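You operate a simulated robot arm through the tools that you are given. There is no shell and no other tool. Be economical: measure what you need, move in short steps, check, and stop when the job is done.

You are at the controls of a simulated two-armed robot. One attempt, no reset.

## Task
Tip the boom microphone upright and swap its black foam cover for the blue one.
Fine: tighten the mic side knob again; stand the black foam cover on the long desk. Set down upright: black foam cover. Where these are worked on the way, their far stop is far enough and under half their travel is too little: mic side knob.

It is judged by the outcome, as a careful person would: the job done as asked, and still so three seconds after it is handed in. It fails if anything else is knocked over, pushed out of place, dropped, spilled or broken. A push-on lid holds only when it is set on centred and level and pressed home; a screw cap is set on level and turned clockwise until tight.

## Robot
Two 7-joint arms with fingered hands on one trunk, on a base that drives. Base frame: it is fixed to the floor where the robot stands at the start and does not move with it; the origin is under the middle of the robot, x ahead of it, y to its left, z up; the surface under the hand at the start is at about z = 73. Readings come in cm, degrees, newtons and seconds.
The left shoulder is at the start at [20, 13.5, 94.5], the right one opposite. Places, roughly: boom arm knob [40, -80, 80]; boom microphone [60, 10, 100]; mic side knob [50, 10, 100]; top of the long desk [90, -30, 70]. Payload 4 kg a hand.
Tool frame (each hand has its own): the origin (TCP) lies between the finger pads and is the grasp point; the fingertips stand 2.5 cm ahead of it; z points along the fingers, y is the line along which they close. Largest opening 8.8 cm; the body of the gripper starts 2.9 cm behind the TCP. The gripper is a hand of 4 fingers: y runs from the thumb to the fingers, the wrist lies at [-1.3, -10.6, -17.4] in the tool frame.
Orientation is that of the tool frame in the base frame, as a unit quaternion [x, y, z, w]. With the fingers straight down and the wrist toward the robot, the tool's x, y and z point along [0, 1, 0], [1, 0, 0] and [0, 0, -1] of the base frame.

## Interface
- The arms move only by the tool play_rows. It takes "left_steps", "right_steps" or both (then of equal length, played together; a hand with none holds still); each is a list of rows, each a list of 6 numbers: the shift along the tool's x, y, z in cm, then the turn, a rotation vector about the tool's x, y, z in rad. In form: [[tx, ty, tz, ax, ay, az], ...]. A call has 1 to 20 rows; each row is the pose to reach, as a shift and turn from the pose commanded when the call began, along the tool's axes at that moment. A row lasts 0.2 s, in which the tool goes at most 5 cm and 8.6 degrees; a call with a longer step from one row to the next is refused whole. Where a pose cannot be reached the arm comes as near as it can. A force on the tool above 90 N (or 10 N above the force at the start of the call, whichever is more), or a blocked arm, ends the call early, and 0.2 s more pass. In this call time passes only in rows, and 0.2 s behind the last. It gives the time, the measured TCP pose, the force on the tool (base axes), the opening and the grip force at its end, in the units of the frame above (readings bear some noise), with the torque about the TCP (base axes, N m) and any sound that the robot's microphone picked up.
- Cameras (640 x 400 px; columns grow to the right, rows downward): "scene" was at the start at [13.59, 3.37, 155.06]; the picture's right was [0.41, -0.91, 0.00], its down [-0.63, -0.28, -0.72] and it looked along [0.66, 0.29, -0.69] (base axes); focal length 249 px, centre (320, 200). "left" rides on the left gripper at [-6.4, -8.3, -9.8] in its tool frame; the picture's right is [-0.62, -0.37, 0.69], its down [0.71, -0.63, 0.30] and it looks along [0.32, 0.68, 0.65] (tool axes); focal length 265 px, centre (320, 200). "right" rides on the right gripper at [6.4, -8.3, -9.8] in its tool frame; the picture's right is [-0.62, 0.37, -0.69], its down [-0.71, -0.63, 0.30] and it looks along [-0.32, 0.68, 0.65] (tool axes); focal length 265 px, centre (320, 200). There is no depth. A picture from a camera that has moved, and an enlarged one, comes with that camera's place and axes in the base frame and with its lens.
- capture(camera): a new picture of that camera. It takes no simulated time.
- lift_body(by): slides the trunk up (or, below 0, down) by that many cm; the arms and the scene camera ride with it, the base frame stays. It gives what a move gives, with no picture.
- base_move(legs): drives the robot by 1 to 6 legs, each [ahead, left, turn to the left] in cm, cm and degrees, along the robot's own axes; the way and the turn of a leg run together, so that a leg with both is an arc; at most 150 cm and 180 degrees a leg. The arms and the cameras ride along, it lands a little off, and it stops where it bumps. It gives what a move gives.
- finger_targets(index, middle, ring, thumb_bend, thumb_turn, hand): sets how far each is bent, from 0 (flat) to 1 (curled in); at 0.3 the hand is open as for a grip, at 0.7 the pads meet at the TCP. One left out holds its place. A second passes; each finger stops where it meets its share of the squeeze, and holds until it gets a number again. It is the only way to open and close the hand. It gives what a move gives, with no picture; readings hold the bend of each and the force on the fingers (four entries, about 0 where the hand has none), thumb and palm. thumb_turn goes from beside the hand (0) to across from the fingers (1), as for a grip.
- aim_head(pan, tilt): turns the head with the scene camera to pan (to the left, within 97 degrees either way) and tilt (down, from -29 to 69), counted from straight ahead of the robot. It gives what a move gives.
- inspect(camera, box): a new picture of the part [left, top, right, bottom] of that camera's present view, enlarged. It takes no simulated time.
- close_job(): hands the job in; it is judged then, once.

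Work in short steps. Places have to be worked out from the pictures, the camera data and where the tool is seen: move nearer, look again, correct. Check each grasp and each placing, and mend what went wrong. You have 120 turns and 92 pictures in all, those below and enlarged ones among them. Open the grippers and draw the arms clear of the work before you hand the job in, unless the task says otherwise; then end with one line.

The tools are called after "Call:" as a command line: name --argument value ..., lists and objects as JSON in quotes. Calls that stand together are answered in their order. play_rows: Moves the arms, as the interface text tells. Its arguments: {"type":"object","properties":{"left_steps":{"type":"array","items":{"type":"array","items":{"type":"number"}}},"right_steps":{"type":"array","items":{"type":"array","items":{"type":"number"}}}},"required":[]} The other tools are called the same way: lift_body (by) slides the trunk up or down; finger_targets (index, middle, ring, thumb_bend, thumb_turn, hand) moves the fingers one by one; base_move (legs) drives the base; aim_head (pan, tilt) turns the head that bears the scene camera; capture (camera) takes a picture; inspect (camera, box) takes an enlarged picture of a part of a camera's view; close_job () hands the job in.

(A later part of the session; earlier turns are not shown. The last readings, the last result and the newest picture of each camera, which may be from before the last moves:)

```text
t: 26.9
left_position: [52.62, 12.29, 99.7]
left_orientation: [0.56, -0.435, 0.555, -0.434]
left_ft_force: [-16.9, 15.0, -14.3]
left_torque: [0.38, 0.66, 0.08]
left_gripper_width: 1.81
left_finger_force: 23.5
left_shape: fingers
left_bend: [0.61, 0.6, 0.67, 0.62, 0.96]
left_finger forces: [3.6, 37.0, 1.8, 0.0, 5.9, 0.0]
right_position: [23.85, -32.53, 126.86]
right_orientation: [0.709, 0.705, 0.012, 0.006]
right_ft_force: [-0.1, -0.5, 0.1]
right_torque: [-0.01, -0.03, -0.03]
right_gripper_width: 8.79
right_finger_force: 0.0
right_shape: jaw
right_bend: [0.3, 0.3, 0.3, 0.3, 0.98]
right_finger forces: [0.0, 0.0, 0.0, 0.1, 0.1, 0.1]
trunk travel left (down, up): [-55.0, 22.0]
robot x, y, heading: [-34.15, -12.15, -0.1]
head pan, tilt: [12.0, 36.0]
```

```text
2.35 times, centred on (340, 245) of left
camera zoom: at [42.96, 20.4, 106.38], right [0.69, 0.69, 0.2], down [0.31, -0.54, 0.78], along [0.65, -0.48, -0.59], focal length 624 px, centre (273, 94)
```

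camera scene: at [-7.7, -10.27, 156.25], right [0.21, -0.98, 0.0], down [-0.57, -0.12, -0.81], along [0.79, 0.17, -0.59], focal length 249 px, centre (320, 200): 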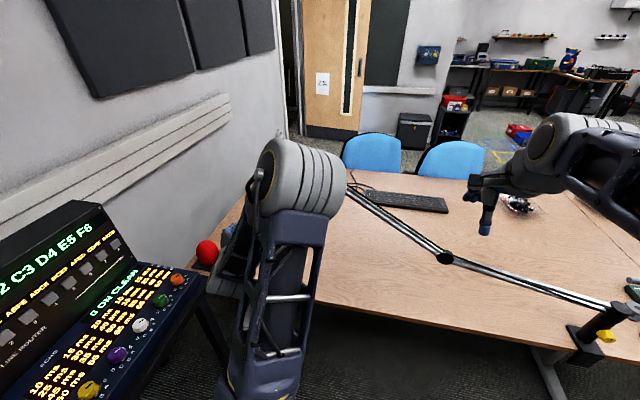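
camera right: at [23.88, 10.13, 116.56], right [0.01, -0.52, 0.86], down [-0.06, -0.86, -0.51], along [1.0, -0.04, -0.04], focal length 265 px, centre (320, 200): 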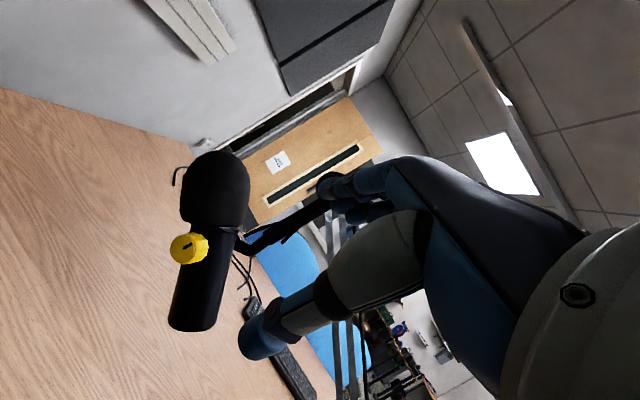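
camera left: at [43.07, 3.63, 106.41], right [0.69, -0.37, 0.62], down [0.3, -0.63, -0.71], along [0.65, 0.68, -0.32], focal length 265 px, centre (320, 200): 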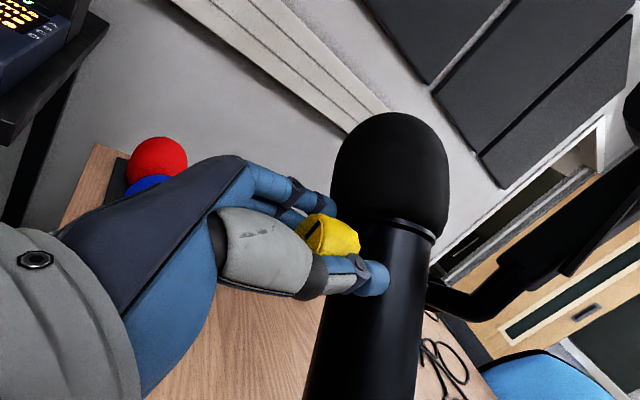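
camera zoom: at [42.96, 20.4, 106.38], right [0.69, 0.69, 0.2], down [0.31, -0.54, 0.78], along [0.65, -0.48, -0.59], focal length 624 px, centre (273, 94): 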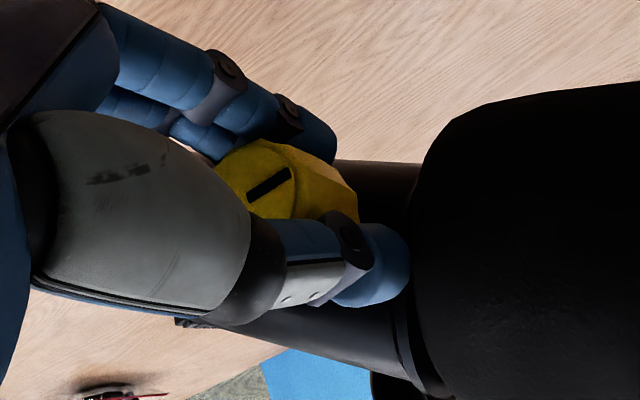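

Forces are growing (the hand is now ~104° round). I release, back off, unwind the hand and check the marker before a second turn.

Call:
finger_targets --hand "left" --index 0.3 --middle 0.3 --ring 0.3 --thumb_bend 0.3

Call:
play_rows --left_steps '[[0, 0, -3, 0, 0, 0], [0, 0, -6, 0, 0, 0.1], [0, 0, -6, 0, 0, 0.24], [0, 0, -6, 0, 0, 0.38], [0, 0, -6, 0, 0, 0.52], [0, 0, -6, 0, 0, 0.66], [0, 0, -6, 0, 0, 0.8], [0, 0, -6, 0, 0, 0.94], [0, 0, -6, 0, 0, 1.08], [0, 0, -6, 0, 0, 1.22], [0, 0, -6, 0, 0, 1.36], [0, 0, -6, 0, 0, 1.5], [0, 0, -6, 0, 0, 1.64], [0, 0, -6, 0, 0, 1.78]]'

Call:
capture --camera "left"

Call:
inspect --camera "scene" --box '[260, 150, 360, 230]'

```text
t: 27.9
left_position: [52.92, 11.72, 100.09]
left_orientation: [0.558, -0.435, 0.559, -0.433]
left_ft_force: [0.4, 0.7, -0.5]
left_torque: [-0.01, 0.0, 0.01]
left_gripper_width: 8.44
left_finger_force: 0.0
left_shape: fingers
left_bend: [0.3, 0.3, 0.3, 0.3, 0.98]
left_finger forces: [0.0, 0.0, 0.0, 0.1, 0.0, 0.0]
right_position: [23.8, -32.48, 126.82]
right_orientation: [0.709, 0.705, 0.013, 0.005]
right_ft_force: [-0.7, 0.7, 0.1]
right_torque: [-0.01, -0.02, 0.01]
right_gripper_width: 8.8
right_finger_force: 0.1
right_shape: jaw
right_bend: [0.3, 0.3, 0.3, 0.3, 0.98]
right_finger forces: [0.0, 0.0, 0.0, 0.0, 0.0, 0.0]
trunk travel left (down, up): [-55.0, 22.0]
robot x, y, heading: [-34.15, -12.19, -0.1]
head pan, tilt: [12.0, 36.0]
```

```text
t: 30.9
left_position: [46.84, 11.97, 100.11]
left_orientation: [-0.012, 0.708, -0.015, 0.706]
left_ft_force: [-0.6, 0.0, 0.1]
left_torque: [0.02, 0.04, -0.01]
left_gripper_width: 8.44
left_finger_force: 0.0
left_shape: fingers
left_bend: [0.3, 0.3, 0.3, 0.3, 0.98]
left_finger forces: [0.1, 0.0, 0.0, 0.0, 0.0, 0.0]
right_position: [23.8, -32.58, 126.87]
right_orientation: [0.708, 0.706, 0.013, 0.004]
right_ft_force: [0.7, 0.1, -0.1]
right_torque: [0.03, -0.01, 0.0]
right_gripper_width: 8.81
right_finger_force: 0.1
right_shape: jaw
right_bend: [0.3, 0.3, 0.3, 0.3, 0.98]
right_finger forces: [0.0, 0.0, 0.1, 0.0, 0.1, 0.0]
trunk travel left (down, up): [-55.0, 22.0]
robot x, y, heading: [-34.59, -11.88, 0.0]
head pan, tilt: [12.0, 36.0]
```

```text
63 pictures are left
camera left: at [37.09, 3.79, 106.76], right [0.69, -0.35, 0.63], down [0.3, -0.66, -0.69], along [0.66, 0.67, -0.35], focal length 265 px, centre (320, 200)
```

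left: 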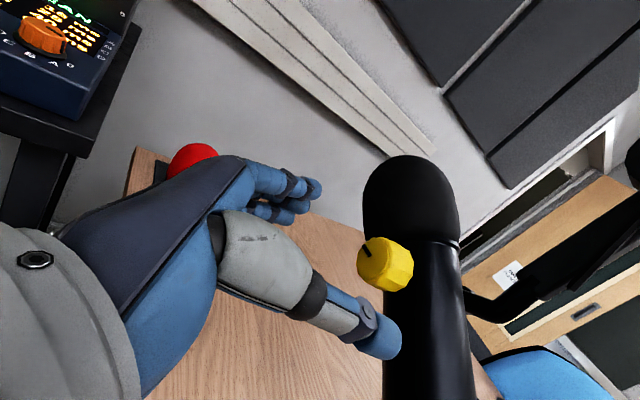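

```text
5.00 times, centred on (310, 190) of scene
camera zoom: at [-19.62, -10.32, 156.25], right [0.2, -0.98, 0.0], down [-0.58, -0.12, -0.81], along [0.79, 0.17, -0.59], focal length 1246 px, centre (370, 250)
```

zoom: 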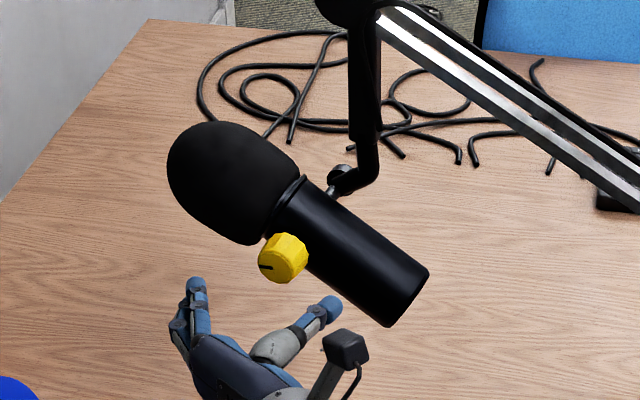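

The marker has turned ~90° CCW and the mic itself sagged a bit, so the clamp is loose. Next I close the left fingers and go around to the left side of the foam to push it upright.

Call:
finger_targets --hand "left" --index 0.7 --middle 0.7 --ring 0.7 --thumb_bend 0.65

Call:
play_rows --left_steps '[[0, 4, 0, 0, 0, 0], [-1.5, 8, 0, 0, 0, 0], [-3, 12, 0, 0, 0, 0], [-4.5, 16, 0, 0, 0, 0], [-6, 18, 1, 0, 0, 0], [-6, 18, 5, 0, 0, 0], [-6, 18, 9, 0, 0, 0]]'

Call:
capture --camera "left"

Call:
capture --camera "scene"

```text
t: 31.9
left_position: [46.95, 11.99, 99.89]
left_orientation: [-0.014, 0.708, -0.015, 0.706]
left_ft_force: [0.1, 0.1, 0.0]
left_torque: [0.01, -0.02, 0.01]
left_gripper_width: 0.41
left_finger_force: 0.0
left_shape: fingers
left_bend: [0.7, 0.7, 0.7, 0.65, 0.98]
left_finger forces: [0.0, 0.0, 0.1, 0.0, 0.1, 0.0]
right_position: [23.81, -32.57, 126.89]
right_orientation: [0.709, 0.706, 0.012, 0.004]
right_ft_force: [-0.3, 0.4, 0.3]
right_torque: [0.04, 0.04, -0.02]
right_gripper_width: 8.84
right_finger_force: 0.1
right_shape: jaw
right_bend: [0.3, 0.3, 0.3, 0.3, 0.98]
right_finger forces: [0.0, 0.0, 0.0, 0.1, 0.0, 0.1]
trunk travel left (down, up): [-55.0, 22.0]
robot x, y, heading: [-34.3, -12.12, -0.4]
head pan, tilt: [12.0, 36.0]
```

```text
t: 33.5
left_position: [55.92, 30.26, 105.24]
left_orientation: [-0.014, 0.707, -0.014, 0.707]
left_ft_force: [-0.4, -0.8, -0.2]
left_torque: [0.0, 0.01, -0.01]
left_gripper_width: 0.4
left_finger_force: 0.0
left_shape: fingers
left_bend: [0.7, 0.7, 0.7, 0.65, 0.98]
left_finger forces: [0.0, 0.0, 0.0, 0.0, 0.0, 0.0]
left hand out of reach, approached as far as the arm can: row 1, 2, 3, 4, 5, 6
right_position: [23.81, -32.5, 126.89]
right_orientation: [0.708, 0.706, 0.012, 0.005]
right_ft_force: [0.0, 0.0, -1.0]
right_torque: [-0.02, 0.05, 0.0]
right_gripper_width: 8.79
right_finger_force: 0.0
right_shape: jaw
right_bend: [0.3, 0.3, 0.3, 0.3, 0.98]
right_finger forces: [0.1, 0.0, 0.1, 0.0, 0.0, 0.1]
trunk travel left (down, up): [-55.0, 22.0]
robot x, y, heading: [-34.04, -12.18, -0.4]
head pan, tilt: [12.0, 36.0]
```

```text
61 pictures are left
camera left: at [46.2, 22.15, 112.0], right [0.69, -0.34, 0.63], down [0.3, -0.66, -0.69], along [0.66, 0.67, -0.35], focal length 265 px, centre (320, 200)
```

left: 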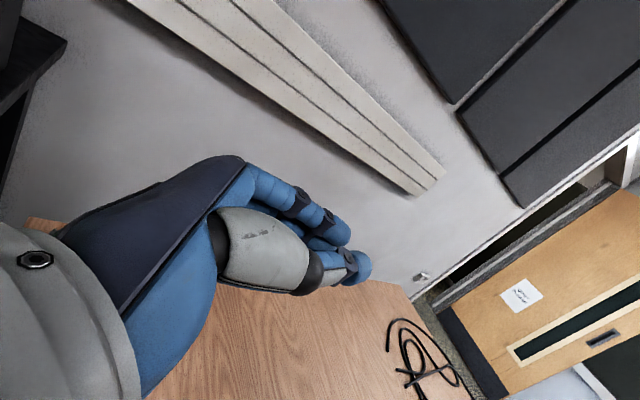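

```text
60 pictures are left
camera scene: at [-19.63, -10.3, 156.25], right [0.2, -0.98, 0.0], down [-0.58, -0.12, -0.81], along [0.79, 0.17, -0.59], focal length 249 px, centre (320, 200)
```

scene: 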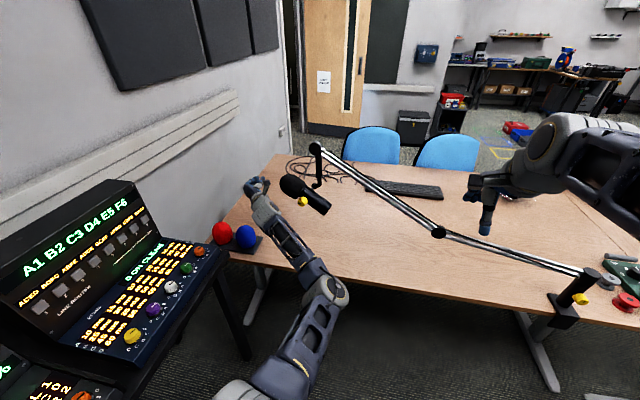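

Left fist is left of the foam. I push it gently toward −y in small steps and watch.

Call:
play_rows --left_steps '[[0, 0, 2.5, 0, 0, 0], [-0.5, -3, 2.5, 0, 0, 0], [-1, -5, 2.5, 0, 0, 0], [-1.3, -7, 2.5, 0, 0, 0], [-1.6, -9, 2.5, 0, 0, 0]]'

Call:
inspect --camera "scene" --box '[220, 130, 380, 250]'

```text
t: 34.8
left_position: [58.25, 21.49, 107.3]
left_orientation: [-0.015, 0.706, -0.013, 0.708]
left_ft_force: [0.5, 6.6, 2.8]
left_torque: [0.07, -0.04, 0.06]
left_gripper_width: 0.11
left_finger_force: 3.4
left_shape: fingers
left_bend: [0.7, 0.7, 0.67, 0.67, 0.97]
left_finger forces: [0.0, 0.1, 3.5, 0.0, 3.7, 0.0]
right_position: [23.74, -32.48, 126.89]
right_orientation: [0.709, 0.705, 0.013, 0.005]
right_ft_force: [-0.1, 0.7, 0.2]
right_torque: [0.03, -0.02, 0.01]
right_gripper_width: 8.79
right_finger_force: 0.1
right_shape: jaw
right_bend: [0.3, 0.3, 0.3, 0.3, 0.98]
right_finger forces: [0.0, 0.0, 0.0, 0.0, 0.0, 0.1]
trunk travel left (down, up): [-55.0, 22.0]
robot x, y, heading: [-34.47, -12.4, -0.2]
head pan, tilt: [12.0, 36.0]
```

```text
3.33 times, centred on (300, 190) of scene
camera zoom: at [-19.62, -10.26, 156.25], right [0.2, -0.98, 0.0], down [-0.58, -0.12, -0.81], along [0.79, 0.17, -0.59], focal length 831 px, centre (387, 233)
```

zoom: 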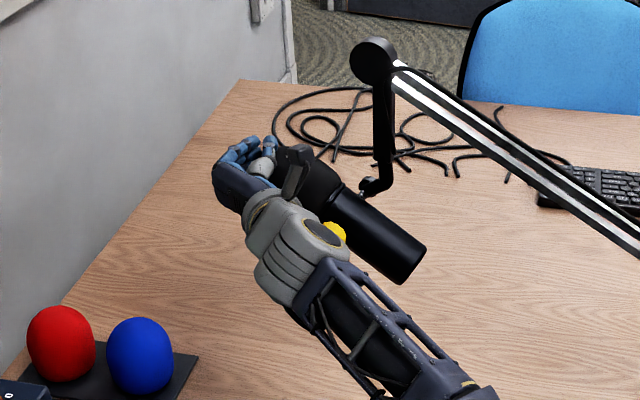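

Contact made with about 7 N. Continue pushing 4 cm more.

Call:
play_rows --left_steps '[[-0.3, -1, 0, 0, 0, 0], [-0.6, -2, 0, 0, 0, 0], [-0.8, -3, 0, 0, 0, 0], [-1, -4, 0, 0, 0, 0]]'

Call:
inspect --camera "scene" --box '[220, 130, 380, 250]'

```text
t: 35.8
left_position: [57.8, 18.15, 108.76]
left_orientation: [-0.017, 0.705, -0.007, 0.709]
left_ft_force: [-0.6, 35.3, 21.9]
left_torque: [1.32, -0.45, 0.46]
left_gripper_width: 0.34
left_finger_force: 20.6
left_shape: fingers
left_bend: [0.7, 0.58, 0.47, 0.65, 0.97]
left_finger forces: [0.0, 14.0, 26.7, 0.0, 0.0, 0.0]
right_position: [23.75, -32.46, 126.91]
right_orientation: [0.709, 0.705, 0.012, 0.005]
right_ft_force: [-0.2, -0.1, -0.6]
right_torque: [0.01, -0.03, -0.02]
right_gripper_width: 8.78
right_finger_force: 0.2
right_shape: jaw
right_bend: [0.3, 0.3, 0.3, 0.3, 0.98]
right_finger forces: [0.0, 0.1, 0.0, 0.1, 0.0, 0.0]
trunk travel left (down, up): [-55.0, 22.0]
robot x, y, heading: [-34.33, -12.02, -0.2]
head pan, tilt: [12.0, 36.0]
```

```text
3.33 times, centred on (300, 190) of scene
camera zoom: at [-19.69, -10.16, 156.28], right [0.2, -0.98, 0.0], down [-0.57, -0.12, -0.81], along [0.79, 0.17, -0.59], focal length 831 px, centre (387, 233)
```

zoom: 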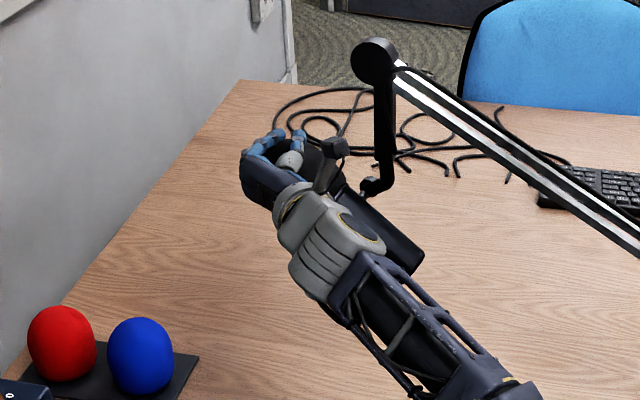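

35 N with little torque: I was pressing toward the pivot. The foam must be pushed up from its lower-left, so I reposition the fist below-left of it.

Call:
play_rows --left_steps '[[0, 4, 0, 0, 0, 0], [0, 8, 0, 0, 0, 0], [4, 9, 0, 0, 0, 0], [8, 9, 0, 0, 0, 0], [12, 8, 0, 0, 0, 0], [12, 4, 0, 0, 0, 0]]'

Call:
inspect --camera "scene" --box '[220, 130, 380, 250]'

Call:
capture --camera "left"

```text
t: 37.1
left_position: [58.35, 20.91, 96.1]
left_orientation: [-0.016, 0.708, -0.014, 0.706]
left_ft_force: [0.6, 0.7, -0.3]
left_torque: [0.01, -0.04, -0.01]
left_gripper_width: 0.4
left_finger_force: 0.2
left_shape: fingers
left_bend: [0.7, 0.7, 0.7, 0.65, 0.97]
left_finger forces: [0.1, 0.1, 0.0, 0.0, 0.0, 0.0]
left hand out of reach, approached as far as the arm can: row 5
right_position: [23.82, -32.51, 126.88]
right_orientation: [0.708, 0.706, 0.012, 0.005]
right_ft_force: [-0.4, 0.0, -1.2]
right_torque: [-0.02, -0.01, 0.04]
right_gripper_width: 8.8
right_finger_force: 0.1
right_shape: jaw
right_bend: [0.3, 0.3, 0.3, 0.3, 0.98]
right_finger forces: [0.0, 0.1, 0.1, 0.0, 0.0, 0.0]
trunk travel left (down, up): [-55.0, 22.0]
robot x, y, heading: [-34.15, -12.1, -0.3]
head pan, tilt: [12.0, 36.0]
```

```text
3.33 times, centred on (300, 190) of scene
camera zoom: at [-19.61, -10.26, 156.24], right [0.21, -0.98, 0.0], down [-0.58, -0.12, -0.81], along [0.79, 0.17, -0.59], focal length 831 px, centre (387, 233)
```

zoom: 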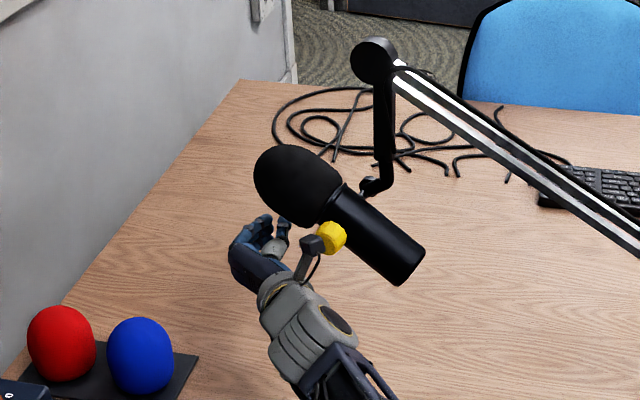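

```text
56 pictures are left
camera left: at [48.7, 12.85, 102.96], right [0.69, -0.34, 0.63], down [0.3, -0.66, -0.69], along [0.65, 0.67, -0.35], focal length 265 px, centre (320, 200)
```

left: 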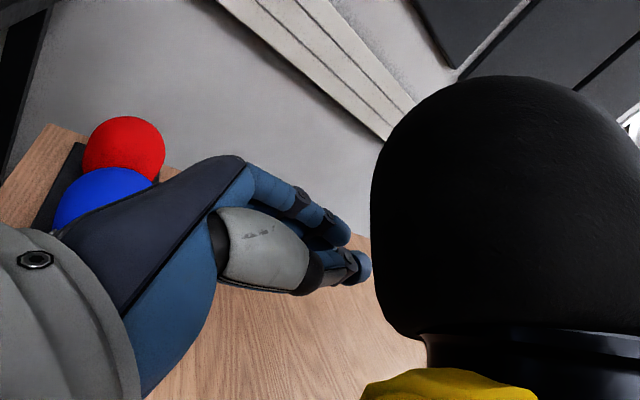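

The fist is below-left of the foam. Now lift to push the foam up.

Call:
play_rows --left_steps '[[-1.5, 0, 0, 0, 0, 0], [-3, 0, 0, 0, 0, 0], [-4.5, -0.2, 0, 0, 0, 0], [-6, -0.5, 0, 0, 0, 0]]'

Call:
inspect --camera "scene" --box '[220, 130, 380, 250]'

```text
t: 38.1
left_position: [58.25, 20.47, 102.23]
left_orientation: [-0.013, 0.708, -0.015, 0.706]
left_ft_force: [-0.8, 1.6, -1.8]
left_torque: [0.01, -0.03, 0.03]
left_gripper_width: 0.28
left_finger_force: 1.2
left_shape: fingers
left_bend: [0.7, 0.7, 0.7, 0.66, 0.99]
left_finger forces: [0.1, 0.1, 0.1, 0.0, 2.2, 0.0]
right_position: [23.9, -32.5, 126.75]
right_orientation: [0.708, 0.706, 0.012, 0.004]
right_ft_force: [0.4, -1.0, 0.4]
right_torque: [-0.01, 0.0, -0.03]
right_gripper_width: 8.82
right_finger_force: 0.0
right_shape: jaw
right_bend: [0.3, 0.3, 0.3, 0.3, 0.98]
right_finger forces: [0.1, 0.0, 0.0, 0.0, 0.0, 0.0]
trunk travel left (down, up): [-55.0, 22.0]
robot x, y, heading: [-34.42, -12.24, -0.2]
head pan, tilt: [12.0, 36.0]
```

```text
3.33 times, centred on (300, 190) of scene
camera zoom: at [-19.6, -10.29, 156.24], right [0.2, -0.98, 0.0], down [-0.58, -0.12, -0.81], along [0.79, 0.17, -0.59], focal length 831 px, centre (387, 233)
```

zoom: 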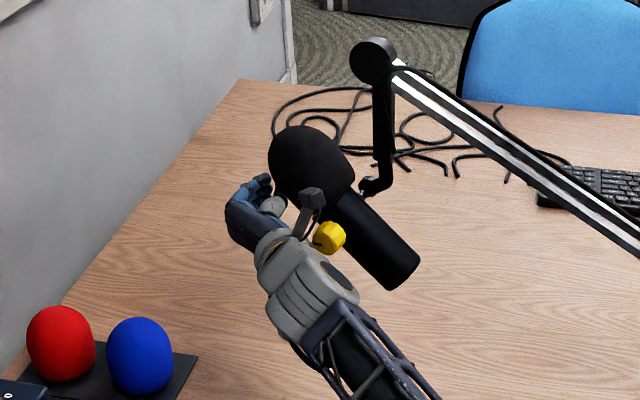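

It moves easily (≈2 N), now ~35° from upright. Continue up and to the right along the arc.

Call:
play_rows --left_steps '[[-1.2, -0.4, 0, 0, 0, 0], [-2.4, -0.9, 0, 0, 0, 0], [-3.4, -1.5, 0, 0, 0, 0], [-4, -2.2, 0, 0, 0, 0]]'

Call:
inspect --camera "scene" --box '[220, 130, 380, 250]'

```text
t: 39.1
left_position: [58.44, 18.42, 106.49]
left_orientation: [-0.013, 0.707, -0.015, 0.707]
left_ft_force: [-1.9, 2.1, -1.2]
left_torque: [0.01, -0.01, -0.05]
left_gripper_width: 0.17
left_finger_force: 1.1
left_shape: fingers
left_bend: [0.7, 0.7, 0.7, 0.66, 0.98]
left_finger forces: [0.0, 0.0, 0.0, 0.1, 2.4, 0.0]
right_position: [23.8, -32.61, 126.81]
right_orientation: [0.709, 0.705, 0.012, 0.006]
right_ft_force: [0.6, 0.2, 0.0]
right_torque: [0.0, -0.03, 0.0]
right_gripper_width: 8.81
right_finger_force: 0.1
right_shape: jaw
right_bend: [0.3, 0.3, 0.3, 0.3, 0.98]
right_finger forces: [0.0, 0.0, 0.0, 0.1, 0.1, 0.0]
trunk travel left (down, up): [-55.0, 22.0]
robot x, y, heading: [-34.17, -12.38, -0.3]
head pan, tilt: [12.0, 36.0]
```

```text
3.33 times, centred on (300, 190) of scene
camera zoom: at [-19.61, -10.29, 156.25], right [0.2, -0.98, 0.0], down [-0.58, -0.12, -0.81], along [0.79, 0.17, -0.59], focal length 831 px, centre (387, 233)
```

zoom: 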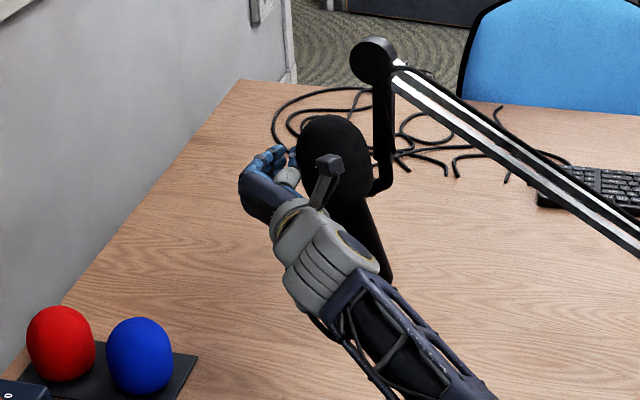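

About 18° left. Push ~2 cm further in −y.

Call:
play_rows --left_steps '[[-0.3, -0.7, 0, 0, 0, 0], [-0.5, -1.4, 0, 0, 0, 0], [-0.6, -2, 0, 0, 0, 0]]'

Call:
inspect --camera "scene" --box '[220, 130, 380, 250]'

```text
t: 40.0
left_position: [58.36, 16.53, 107.14]
left_orientation: [-0.013, 0.707, -0.014, 0.707]
left_ft_force: [-0.8, 3.4, 1.1]
left_torque: [-0.05, 0.02, -0.07]
left_gripper_width: 0.1
left_finger_force: 2.0
left_shape: fingers
left_bend: [0.7, 0.7, 0.7, 0.66, 0.97]
left_finger forces: [0.1, 0.0, 0.0, 0.1, 3.7, 0.0]
right_position: [23.92, -32.48, 126.96]
right_orientation: [0.709, 0.705, 0.013, 0.005]
right_ft_force: [0.3, -0.3, -0.1]
right_torque: [0.03, -0.01, 0.0]
right_gripper_width: 8.83
right_finger_force: 0.1
right_shape: jaw
right_bend: [0.3, 0.3, 0.3, 0.3, 0.98]
right_finger forces: [0.1, 0.0, 0.1, 0.0, 0.1, 0.1]
trunk travel left (down, up): [-55.0, 22.0]
robot x, y, heading: [-34.5, -11.94, -0.1]
head pan, tilt: [12.0, 36.0]
```

```text
3.33 times, centred on (300, 190) of scene
camera zoom: at [-19.62, -10.28, 156.25], right [0.2, -0.98, 0.0], down [-0.58, -0.12, -0.81], along [0.79, 0.17, -0.59], focal length 831 px, centre (387, 233)
```

zoom: 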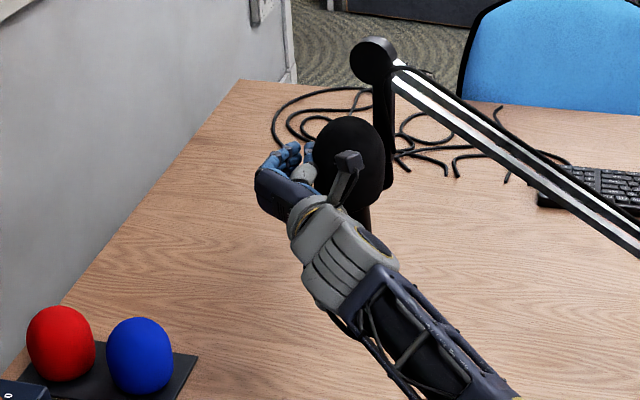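

It looks close to upright. I withdraw the hand left and back to see the true angle, and bring it to a viewing spot.

Call:
play_rows --left_steps '[[0, 4, 0, 0, 0, 0], [0, 7, -2, 0, 0, 0], [0, 7, -6, 0, 0, 0], [2, 5, -10, 0, 0, 0], [4, 2, -13, 0, 0, 0], [4, -1, -14, 0, 0, 0]]'

Call:
inspect --camera "scene" --box '[250, 130, 380, 230]'

Call:
capture --camera "left"

```text
t: 41.4
left_position: [44.28, 15.28, 103.14]
left_orientation: [-0.015, 0.708, -0.014, 0.706]
left_ft_force: [0.2, -0.4, -0.3]
left_torque: [0.01, -0.02, 0.0]
left_gripper_width: 0.36
left_finger_force: 0.0
left_shape: fingers
left_bend: [0.7, 0.7, 0.7, 0.65, 0.97]
left_finger forces: [0.1, 0.0, 0.0, 0.1, 0.0, 0.2]
left hand out of reach, approached as far as the arm can: row 5
right_position: [23.84, -32.56, 126.85]
right_orientation: [0.708, 0.706, 0.013, 0.005]
right_ft_force: [0.1, 0.8, 0.3]
right_torque: [-0.03, 0.0, 0.02]
right_gripper_width: 8.79
right_finger_force: 0.1
right_shape: jaw
right_bend: [0.3, 0.3, 0.3, 0.3, 0.98]
right_finger forces: [0.1, 0.0, 0.1, 0.0, 0.0, 0.0]
trunk travel left (down, up): [-55.0, 22.0]
robot x, y, heading: [-34.46, -11.86, -0.2]
head pan, tilt: [12.0, 36.0]
```

```text
4.00 times, centred on (315, 180) of scene
camera zoom: at [-19.6, -10.27, 156.24], right [0.2, -0.98, 0.0], down [-0.58, -0.12, -0.81], along [0.79, 0.17, -0.59], focal length 997 px, centre (340, 280)
```

zoom: 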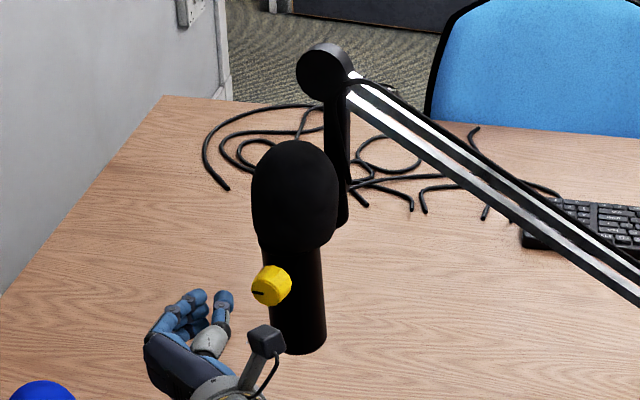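

```text
51 pictures are left
camera left: at [34.6, 7.24, 109.92], right [0.7, -0.34, 0.63], down [0.3, -0.66, -0.69], along [0.65, 0.67, -0.36], focal length 265 px, centre (320, 200)
```

left: 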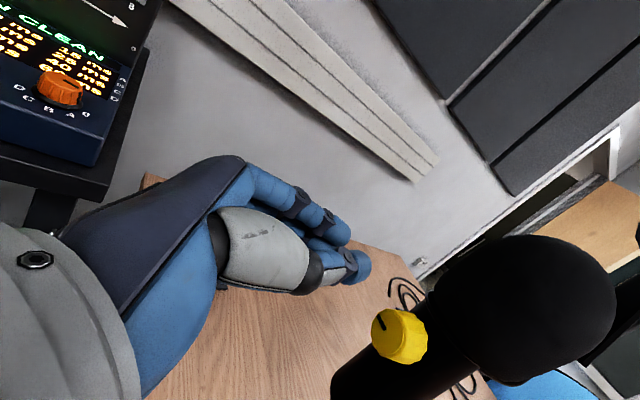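

The mic stays put and looks nearly upright. I zoom in to measure its edges.

Call:
inspect --camera "scene" --box '[290, 160, 338, 220]'

```text
6.67 times, centred on (314, 190) of scene
camera zoom: at [-19.6, -10.27, 156.24], right [0.2, -0.98, 0.0], down [-0.58, -0.12, -0.81], along [0.79, 0.17, -0.59], focal length 1661 px, centre (360, 267)
```

zoom: 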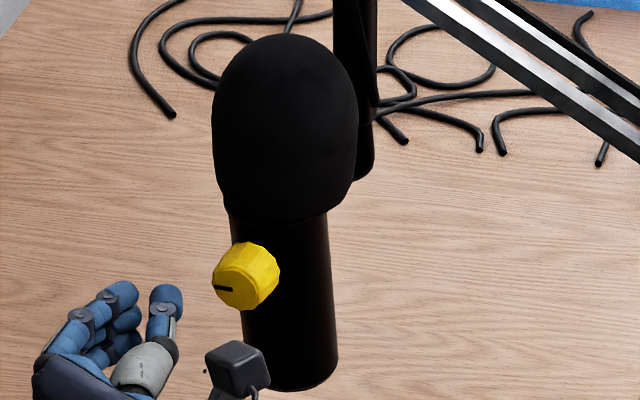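

The body is within ~3° of upright and tightening clockwise will drag it slightly the right way. I open the hand, pre-rotate it −50° and line up on the knob ([53.5,12,100]).

Call:
finger_targets --hand "left" --index 0.35 --middle 0.35 --ring 0.35 --thumb_bend 0.42

Call:
play_rows --left_steps '[[0.4, -0.5, 0, 0, 0, -0.12], [0.8, -1, 0, 0, 0, -0.24], [1.2, -1.5, 0, 0, 0, -0.36], [1.7, -2, 0.5, 0, 0, -0.48], [2.1, -2.5, 1, 0, 0, -0.61], [2.5, -3, 1.5, 0, 0, -0.74], [2.9, -3.3, 1.7, 0, 0, -0.87]]'

Call:
capture --camera "left"

```text
t: 42.4
left_position: [44.26, 15.23, 103.1]
left_orientation: [-0.015, 0.709, -0.014, 0.705]
left_ft_force: [0.6, -0.4, 0.2]
left_torque: [0.01, -0.04, -0.01]
left_gripper_width: 6.65
left_finger_force: 0.1
left_shape: fingers
left_bend: [0.35, 0.35, 0.35, 0.42, 0.97]
left_finger forces: [0.1, 0.0, 0.1, 0.1, 0.0, 0.0]
right_position: [23.9, -32.69, 126.87]
right_orientation: [0.708, 0.706, 0.014, 0.005]
right_ft_force: [0.2, 0.4, -0.2]
right_torque: [-0.02, 0.03, 0.02]
right_gripper_width: 8.8
right_finger_force: 0.0
right_shape: jaw
right_bend: [0.3, 0.3, 0.3, 0.3, 0.98]
right_finger forces: [0.0, 0.1, 0.0, 0.0, 0.0, 0.0]
trunk travel left (down, up): [-55.0, 22.0]
robot x, y, heading: [-34.36, -12.16, -0.3]
head pan, tilt: [12.0, 36.0]
```

```text
t: 44.0
left_position: [45.95, 11.89, 100.3]
left_orientation: [-0.31, 0.636, -0.312, 0.634]
left_ft_force: [0.3, 0.1, 0.0]
left_torque: [0.0, -0.01, 0.02]
left_gripper_width: 6.66
left_finger_force: 0.0
left_shape: fingers
left_bend: [0.35, 0.35, 0.35, 0.42, 0.97]
left_finger forces: [0.0, 0.0, 0.0, 0.1, 0.0, 0.0]
right_position: [23.77, -32.61, 126.83]
right_orientation: [0.709, 0.705, 0.013, 0.005]
right_ft_force: [0.5, 1.2, -0.4]
right_torque: [0.01, -0.03, -0.03]
right_gripper_width: 8.8
right_finger_force: 0.0
right_shape: jaw
right_bend: [0.3, 0.3, 0.3, 0.3, 0.98]
right_finger forces: [0.0, 0.0, 0.1, 0.1, 0.0, 0.0]
trunk travel left (down, up): [-55.0, 22.0]
robot x, y, heading: [-34.35, -11.74, -0.0]
head pan, tilt: [12.0, 36.0]
```

```text
49 pictures are left
camera left: at [36.32, 11.88, 110.82], right [0.69, 0.26, 0.67], down [0.3, -0.95, 0.06], along [0.65, 0.16, -0.74], focal length 265 px, centre (320, 200)
```

left: 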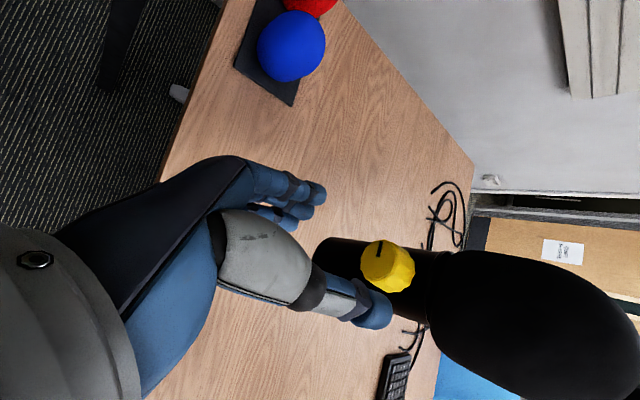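

Aligned. Advance onto the knob and grip it.

Call:
play_rows --left_steps '[[0, 0, 3, 0, 0, 0], [0, 0, 5, 0, 0, 0], [0, 0, 6.7, 0, 0, 0]]'

Call:
finger_targets --hand "left" --index 0.7 --middle 0.7 --ring 0.7 --thumb_bend 0.7

Call:
inspect --camera "left" --box '[240, 160, 440, 330]'

```text
t: 44.8
left_position: [52.88, 11.96, 100.34]
left_orientation: [-0.309, 0.636, -0.311, 0.635]
left_ft_force: [-0.2, -0.3, 0.0]
left_torque: [0.02, 0.0, -0.02]
left_gripper_width: 6.65
left_finger_force: 0.0
left_shape: fingers
left_bend: [0.35, 0.35, 0.35, 0.42, 0.97]
left_finger forces: [0.1, 0.0, 0.1, 0.0, 0.1, 0.0]
right_position: [23.81, -32.59, 126.88]
right_orientation: [0.708, 0.706, 0.013, 0.005]
right_ft_force: [0.1, -0.4, -0.4]
right_torque: [0.03, 0.01, 0.03]
right_gripper_width: 8.8
right_finger_force: 0.1
right_shape: jaw
right_bend: [0.3, 0.3, 0.3, 0.3, 0.98]
right_finger forces: [0.0, 0.0, 0.0, 0.1, 0.1, 0.0]
trunk travel left (down, up): [-55.0, 22.0]
robot x, y, heading: [-34.0, -12.29, -0.2]
head pan, tilt: [12.0, 36.0]
```

```text
t: 45.8
left_position: [52.66, 12.06, 100.25]
left_orientation: [-0.311, 0.636, -0.311, 0.634]
left_ft_force: [1.2, 3.1, -8.8]
left_torque: [0.04, 0.16, 0.07]
left_gripper_width: 2.16
left_finger_force: 10.7
left_shape: fingers
left_bend: [0.6, 0.61, 0.69, 0.61, 0.97]
left_finger forces: [6.4, 7.6, 1.7, 0.0, 5.8, 0.1]
right_position: [23.8, -32.57, 126.9]
right_orientation: [0.708, 0.706, 0.012, 0.005]
right_ft_force: [-1.4, 0.0, -0.2]
right_torque: [-0.02, -0.01, -0.03]
right_gripper_width: 8.79
right_finger_force: 0.1
right_shape: jaw
right_bend: [0.3, 0.3, 0.3, 0.3, 0.98]
right_finger forces: [0.0, 0.0, 0.0, 0.0, 0.0, 0.1]
trunk travel left (down, up): [-55.0, 22.0]
robot x, y, heading: [-34.35, -11.98, -0.2]
head pan, tilt: [12.0, 36.0]
```

```text
2.35 times, centred on (340, 245) of left
camera zoom: at [43.04, 11.95, 110.75], right [0.69, 0.26, 0.67], down [0.3, -0.95, 0.06], along [0.65, 0.16, -0.74], focal length 624 px, centre (273, 94)
```

zoom: 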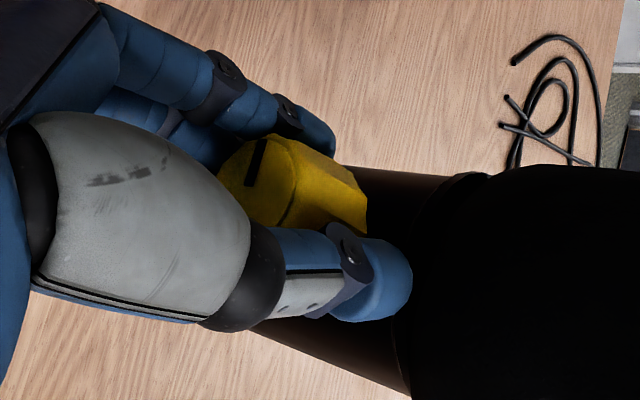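

Good grip with three fingers. I turn clockwise (+z) by about 95°, watching forces.

Call:
play_rows --left_steps '[[0, 0, 0, 0, 0, 0.13], [0, 0, 0, 0, 0, 0.26], [0, 0, 0, 0, 0, 0.39], [0, 0, 0, 0, 0, 0.52], [0, 0, 0, 0, 0, 0.65], [0, 0, 0, 0, 0, 0.78], [0, 0, 0, 0, 0, 0.91], [0, 0, 0, 0, 0, 1.04]]'

Call:
inspect --camera "left" --box '[240, 160, 440, 330]'

```text
t: 47.5
left_position: [52.96, 11.81, 100.52]
left_orientation: [0.045, 0.708, 0.048, 0.703]
left_ft_force: [-4.4, 4.7, -4.5]
left_torque: [-0.02, 0.06, 0.09]
left_gripper_width: 1.84
left_finger_force: 10.1
left_shape: fingers
left_bend: [0.63, 0.63, 0.69, 0.62, 0.96]
left_finger forces: [4.4, 6.8, 2.5, 0.1, 6.5, 0.0]
left hand out of reach, approached as far as the arm can: row 8
right_position: [23.87, -32.6, 126.82]
right_orientation: [0.708, 0.706, 0.013, 0.005]
right_ft_force: [-0.4, 0.1, -0.6]
right_torque: [0.05, -0.01, 0.02]
right_gripper_width: 8.79
right_finger_force: 0.2
right_shape: jaw
right_bend: [0.3, 0.3, 0.3, 0.3, 0.98]
right_finger forces: [0.0, 0.1, 0.0, 0.0, 0.0, 0.0]
trunk travel left (down, up): [-55.0, 22.0]
robot x, y, heading: [-34.1, -11.56, -0.2]
head pan, tilt: [12.0, 36.0]
```

```text
2.35 times, centred on (340, 245) of left
camera zoom: at [43.3, 2.61, 105.94], right [0.7, -0.44, 0.56], down [0.3, -0.53, -0.79], along [0.65, 0.72, -0.24], focal length 624 px, centre (273, 94)
```

zoom: 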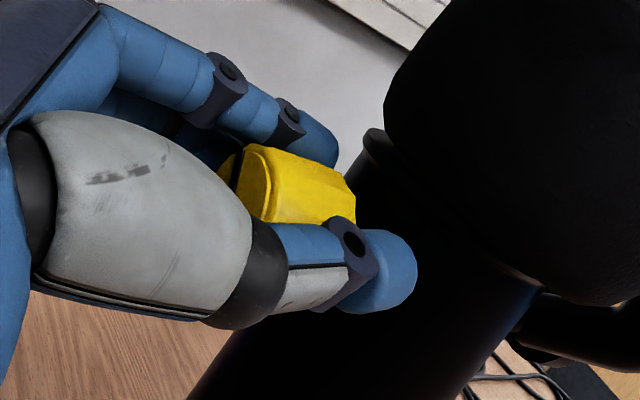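

The arm reached its turning limit (~58° done). Release, back off and check marker and mic angle.

Call:
finger_targets --hand "left" --index 0.35 --middle 0.35 --ring 0.35 --thumb_bend 0.4

Call:
play_rows --left_steps '[[0, 0, -3, 0, 0, 0], [0, 0, -7, 0, 0, 0], [0, 0, -7, 0, 0, -0.14], [0, 0, -7, 0, 0, -0.28], [0, 0, -7, 0, 0, -0.42], [0, 0, -7, 0, 0, -0.56], [0, 0, -7, 0, 0, -0.7], [0, 0, -7, 0, 0, -0.84], [0, 0, -7, 0, 0, -0.98]]'

Call:
inspect --camera "scene" --box '[290, 160, 338, 220]'

Call:
capture --camera "left"

```text
t: 48.5
left_position: [53.06, 11.58, 100.67]
left_orientation: [0.045, 0.708, 0.046, 0.704]
left_ft_force: [-0.3, -0.4, -0.6]
left_torque: [0.01, 0.02, -0.01]
left_gripper_width: 6.85
left_finger_force: 0.0
left_shape: fingers
left_bend: [0.35, 0.35, 0.35, 0.4, 0.97]
left_finger forces: [0.0, 0.0, 0.0, 0.0, 0.0, 0.0]
right_position: [23.73, -32.6, 126.89]
right_orientation: [0.709, 0.705, 0.012, 0.005]
right_ft_force: [-0.7, 0.1, 0.0]
right_torque: [0.0, 0.05, 0.01]
right_gripper_width: 8.8
right_finger_force: 0.0
right_shape: jaw
right_bend: [0.3, 0.3, 0.3, 0.3, 0.98]
right_finger forces: [0.0, 0.0, 0.0, 0.1, 0.1, 0.1]
trunk travel left (down, up): [-55.0, 22.0]
robot x, y, heading: [-34.48, -12.19, -0.2]
head pan, tilt: [12.0, 36.0]
```

```text
t: 50.5
left_position: [45.98, 11.64, 100.74]
left_orientation: [-0.291, 0.645, -0.292, 0.644]
left_ft_force: [0.3, -0.6, -1.0]
left_torque: [-0.02, -0.02, 0.03]
left_gripper_width: 6.84
left_finger_force: 0.2
left_shape: fingers
left_bend: [0.35, 0.35, 0.35, 0.4, 0.97]
left_finger forces: [0.0, 0.1, 0.0, 0.0, 0.0, 0.0]
left hand out of reach, approached as far as the arm can: row 1, 2
right_position: [23.87, -32.67, 126.74]
right_orientation: [0.709, 0.705, 0.012, 0.004]
right_ft_force: [-0.1, 0.3, -0.1]
right_torque: [-0.02, -0.04, -0.01]
right_gripper_width: 8.8
right_finger_force: 0.1
right_shape: jaw
right_bend: [0.3, 0.3, 0.3, 0.3, 0.98]
right_finger forces: [0.1, 0.0, 0.1, 0.0, 0.0, 0.0]
trunk travel left (down, up): [-55.0, 22.0]
robot x, y, heading: [-34.32, -12.27, -0.1]
head pan, tilt: [12.0, 36.0]
```

```text
6.67 times, centred on (314, 190) of scene
camera zoom: at [-19.61, -10.32, 156.24], right [0.2, -0.98, 0.0], down [-0.58, -0.12, -0.81], along [0.79, 0.17, -0.59], focal length 1661 px, centre (360, 267)
```

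zoom: 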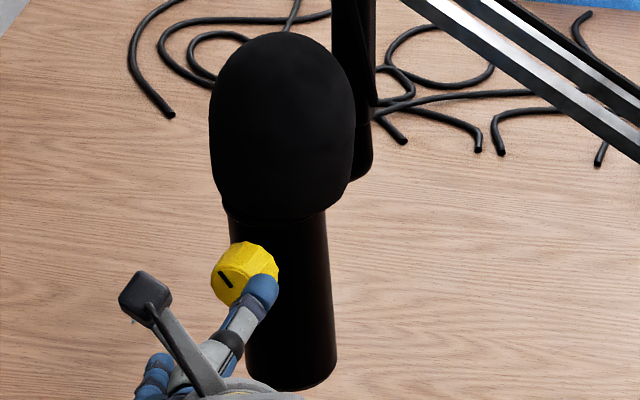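

```text
45 pictures are left
camera left: at [36.28, 10.98, 111.15], right [0.69, 0.22, 0.68], down [0.3, -0.95, 0.0], along [0.65, 0.2, -0.73], focal length 265 px, centre (320, 200)
```

left: 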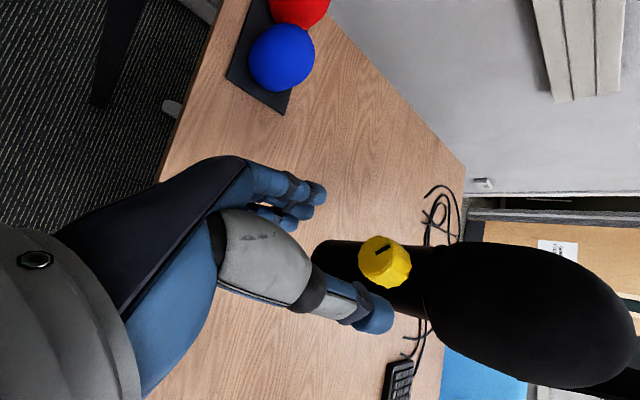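

The marker is halfway back (now upper-left) and the mic held its angle. Regrip and turn clockwise again.

Call:
play_rows --left_steps '[[0.4, 0.2, 3, 0, 0, -0.1], [0.4, 0.2, 5, 0, 0, -0.1], [0.4, 0.2, 6.8, 0, 0, -0.1]]'

Call:
finger_targets --hand "left" --index 0.72 --middle 0.72 --ring 0.72 --thumb_bend 0.75

Call:
play_rows --left_steps '[[0, 0, 0, 0, 0, 0.13], [0, 0, 0, 0, 0, 0.26], [0, 0, 0, 0, 0, 0.39], [0, 0, 0, 0, 0, 0.52], [0, 0, 0, 0, 0, 0.65], [0, 0, 0, 0, 0, 0.78], [0, 0, 0, 0, 0, 0.91], [0, 0, 0, 0, 0, 1.04]]'

```text
t: 51.4
left_position: [52.68, 11.39, 100.28]
left_orientation: [-0.323, 0.629, -0.324, 0.629]
left_ft_force: [-0.1, 0.9, -0.3]
left_torque: [0.02, 0.03, -0.01]
left_gripper_width: 6.83
left_finger_force: 0.1
left_shape: fingers
left_bend: [0.35, 0.35, 0.35, 0.4, 0.97]
left_finger forces: [0.0, 0.0, 0.0, 0.0, 0.0, 0.1]
right_position: [23.87, -32.49, 126.85]
right_orientation: [0.709, 0.705, 0.013, 0.006]
right_ft_force: [-0.3, -0.1, 0.3]
right_torque: [-0.01, 0.02, 0.02]
right_gripper_width: 8.8
right_finger_force: 0.0
right_shape: jaw
right_bend: [0.3, 0.3, 0.3, 0.3, 0.98]
right_finger forces: [0.1, 0.0, 0.0, 0.1, 0.0, 0.0]
trunk travel left (down, up): [-55.0, 22.0]
robot x, y, heading: [-34.41, -11.72, -0.4]
head pan, tilt: [12.0, 36.0]
```

```text
t: 52.4
left_position: [52.76, 11.56, 100.16]
left_orientation: [-0.323, 0.63, -0.324, 0.627]
left_ft_force: [0.6, 3.2, -9.9]
left_torque: [0.04, 0.3, 0.07]
left_gripper_width: 2.37
left_finger_force: 17.5
left_shape: fingers
left_bend: [0.56, 0.6, 0.72, 0.62, 0.97]
left_finger forces: [9.7, 14.4, 0.0, 0.1, 10.4, 0.1]
right_position: [23.92, -32.51, 126.76]
right_orientation: [0.708, 0.706, 0.013, 0.005]
right_ft_force: [-0.4, 0.0, 0.2]
right_torque: [0.03, 0.01, 0.01]
right_gripper_width: 8.8
right_finger_force: 0.0
right_shape: jaw
right_bend: [0.3, 0.3, 0.3, 0.3, 0.98]
right_finger forces: [0.0, 0.0, 0.0, 0.1, 0.0, 0.1]
trunk travel left (down, up): [-55.0, 22.0]
robot x, y, heading: [-34.07, -11.98, -0.2]
head pan, tilt: [12.0, 36.0]
```

```text
t: 54.1
left_position: [52.78, 11.55, 99.92]
left_orientation: [0.033, 0.708, 0.031, 0.705]
left_ft_force: [2.7, 5.4, -17.8]
left_torque: [-0.34, 0.35, 0.11]
left_gripper_width: 2.13
left_finger_force: 18.6
left_shape: fingers
left_bend: [0.56, 0.62, 0.72, 0.65, 0.94]
left_finger forces: [9.3, 16.5, 0.1, 0.0, 11.3, 0.0]
right_position: [23.8, -32.57, 126.89]
right_orientation: [0.709, 0.705, 0.013, 0.005]
right_ft_force: [-0.4, 0.1, -0.2]
right_torque: [0.03, 0.04, 0.02]
right_gripper_width: 8.81
right_finger_force: 0.1
right_shape: jaw
right_bend: [0.3, 0.3, 0.3, 0.3, 0.98]
right_finger forces: [0.0, 0.1, 0.0, 0.0, 0.0, 0.1]
trunk travel left (down, up): [-55.0, 22.0]
robot x, y, heading: [-34.2, -12.28, -0.3]
head pan, tilt: [12.0, 36.0]
```

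Torque rose to ~0.35 N m, suggesting the stop. Release, withdraw left-hand fingers and inspect.

Call:
finger_targets --hand "left" --index 0.35 --middle 0.35 --ring 0.35 --thumb_bend 0.4

Call:
play_rows --left_steps '[[0, 0, -3, 0, 0, 0], [0, 0, -7, 0, 0, 0], [0, 4, -8, 0, 0, 0], [0, 8, -8, 0, 0, 0], [0, 12, -8, 0, 0, 0]]'

Call:
inspect --camera "scene" --box '[290, 160, 338, 220]'

```text
t: 55.1
left_position: [52.75, 11.39, 100.37]
left_orientation: [0.033, 0.706, 0.031, 0.706]
left_ft_force: [0.7, -0.2, 0.2]
left_torque: [0.01, -0.02, 0.01]
left_gripper_width: 6.85
left_finger_force: 0.1
left_shape: fingers
left_bend: [0.35, 0.35, 0.35, 0.4, 0.97]
left_finger forces: [0.0, 0.0, 0.0, 0.0, 0.0, 0.0]
right_position: [23.8, -32.6, 126.92]
right_orientation: [0.709, 0.706, 0.013, 0.005]
right_ft_force: [-0.3, 0.2, 0.7]
right_torque: [-0.02, 0.0, -0.04]
right_gripper_width: 8.81
right_finger_force: 0.1
right_shape: jaw
right_bend: [0.3, 0.3, 0.3, 0.3, 0.98]
right_finger forces: [0.0, 0.0, 0.0, 0.0, 0.1, 0.0]
trunk travel left (down, up): [-55.0, 22.0]
robot x, y, heading: [-34.54, -12.01, -0.2]
head pan, tilt: [12.0, 36.0]
```

```text
t: 56.4
left_position: [47.79, 20.54, 106.0]
left_orientation: [0.016, 0.716, 0.034, 0.697]
left_ft_force: [0.0, 0.1, 0.6]
left_torque: [-0.02, -0.05, 0.03]
left_gripper_width: 6.86
left_finger_force: 0.0
left_shape: fingers
left_bend: [0.35, 0.35, 0.35, 0.4, 0.97]
left_finger forces: [0.0, 0.0, 0.0, 0.1, 0.0, 0.0]
left hand out of reach, approached as far as the arm can: row 1, 2, 3, 4, 5
right_position: [23.82, -32.64, 126.84]
right_orientation: [0.709, 0.705, 0.013, 0.005]
right_ft_force: [-0.6, -0.4, 0.7]
right_torque: [0.04, -0.01, -0.01]
right_gripper_width: 8.8
right_finger_force: 0.2
right_shape: jaw
right_bend: [0.3, 0.3, 0.3, 0.3, 0.98]
right_finger forces: [0.0, 0.0, 0.0, 0.0, 0.0, 0.1]
trunk travel left (down, up): [-55.0, 22.0]
robot x, y, heading: [-34.29, -11.98, -0.3]
head pan, tilt: [12.0, 36.0]
```

```text
6.67 times, centred on (314, 190) of scene
camera zoom: at [-19.63, -10.35, 156.24], right [0.2, -0.98, 0.0], down [-0.58, -0.12, -0.81], along [0.79, 0.17, -0.59], focal length 1661 px, centre (360, 267)
```

zoom: 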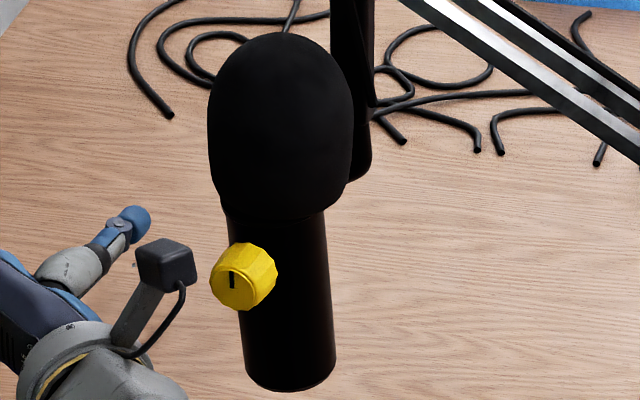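

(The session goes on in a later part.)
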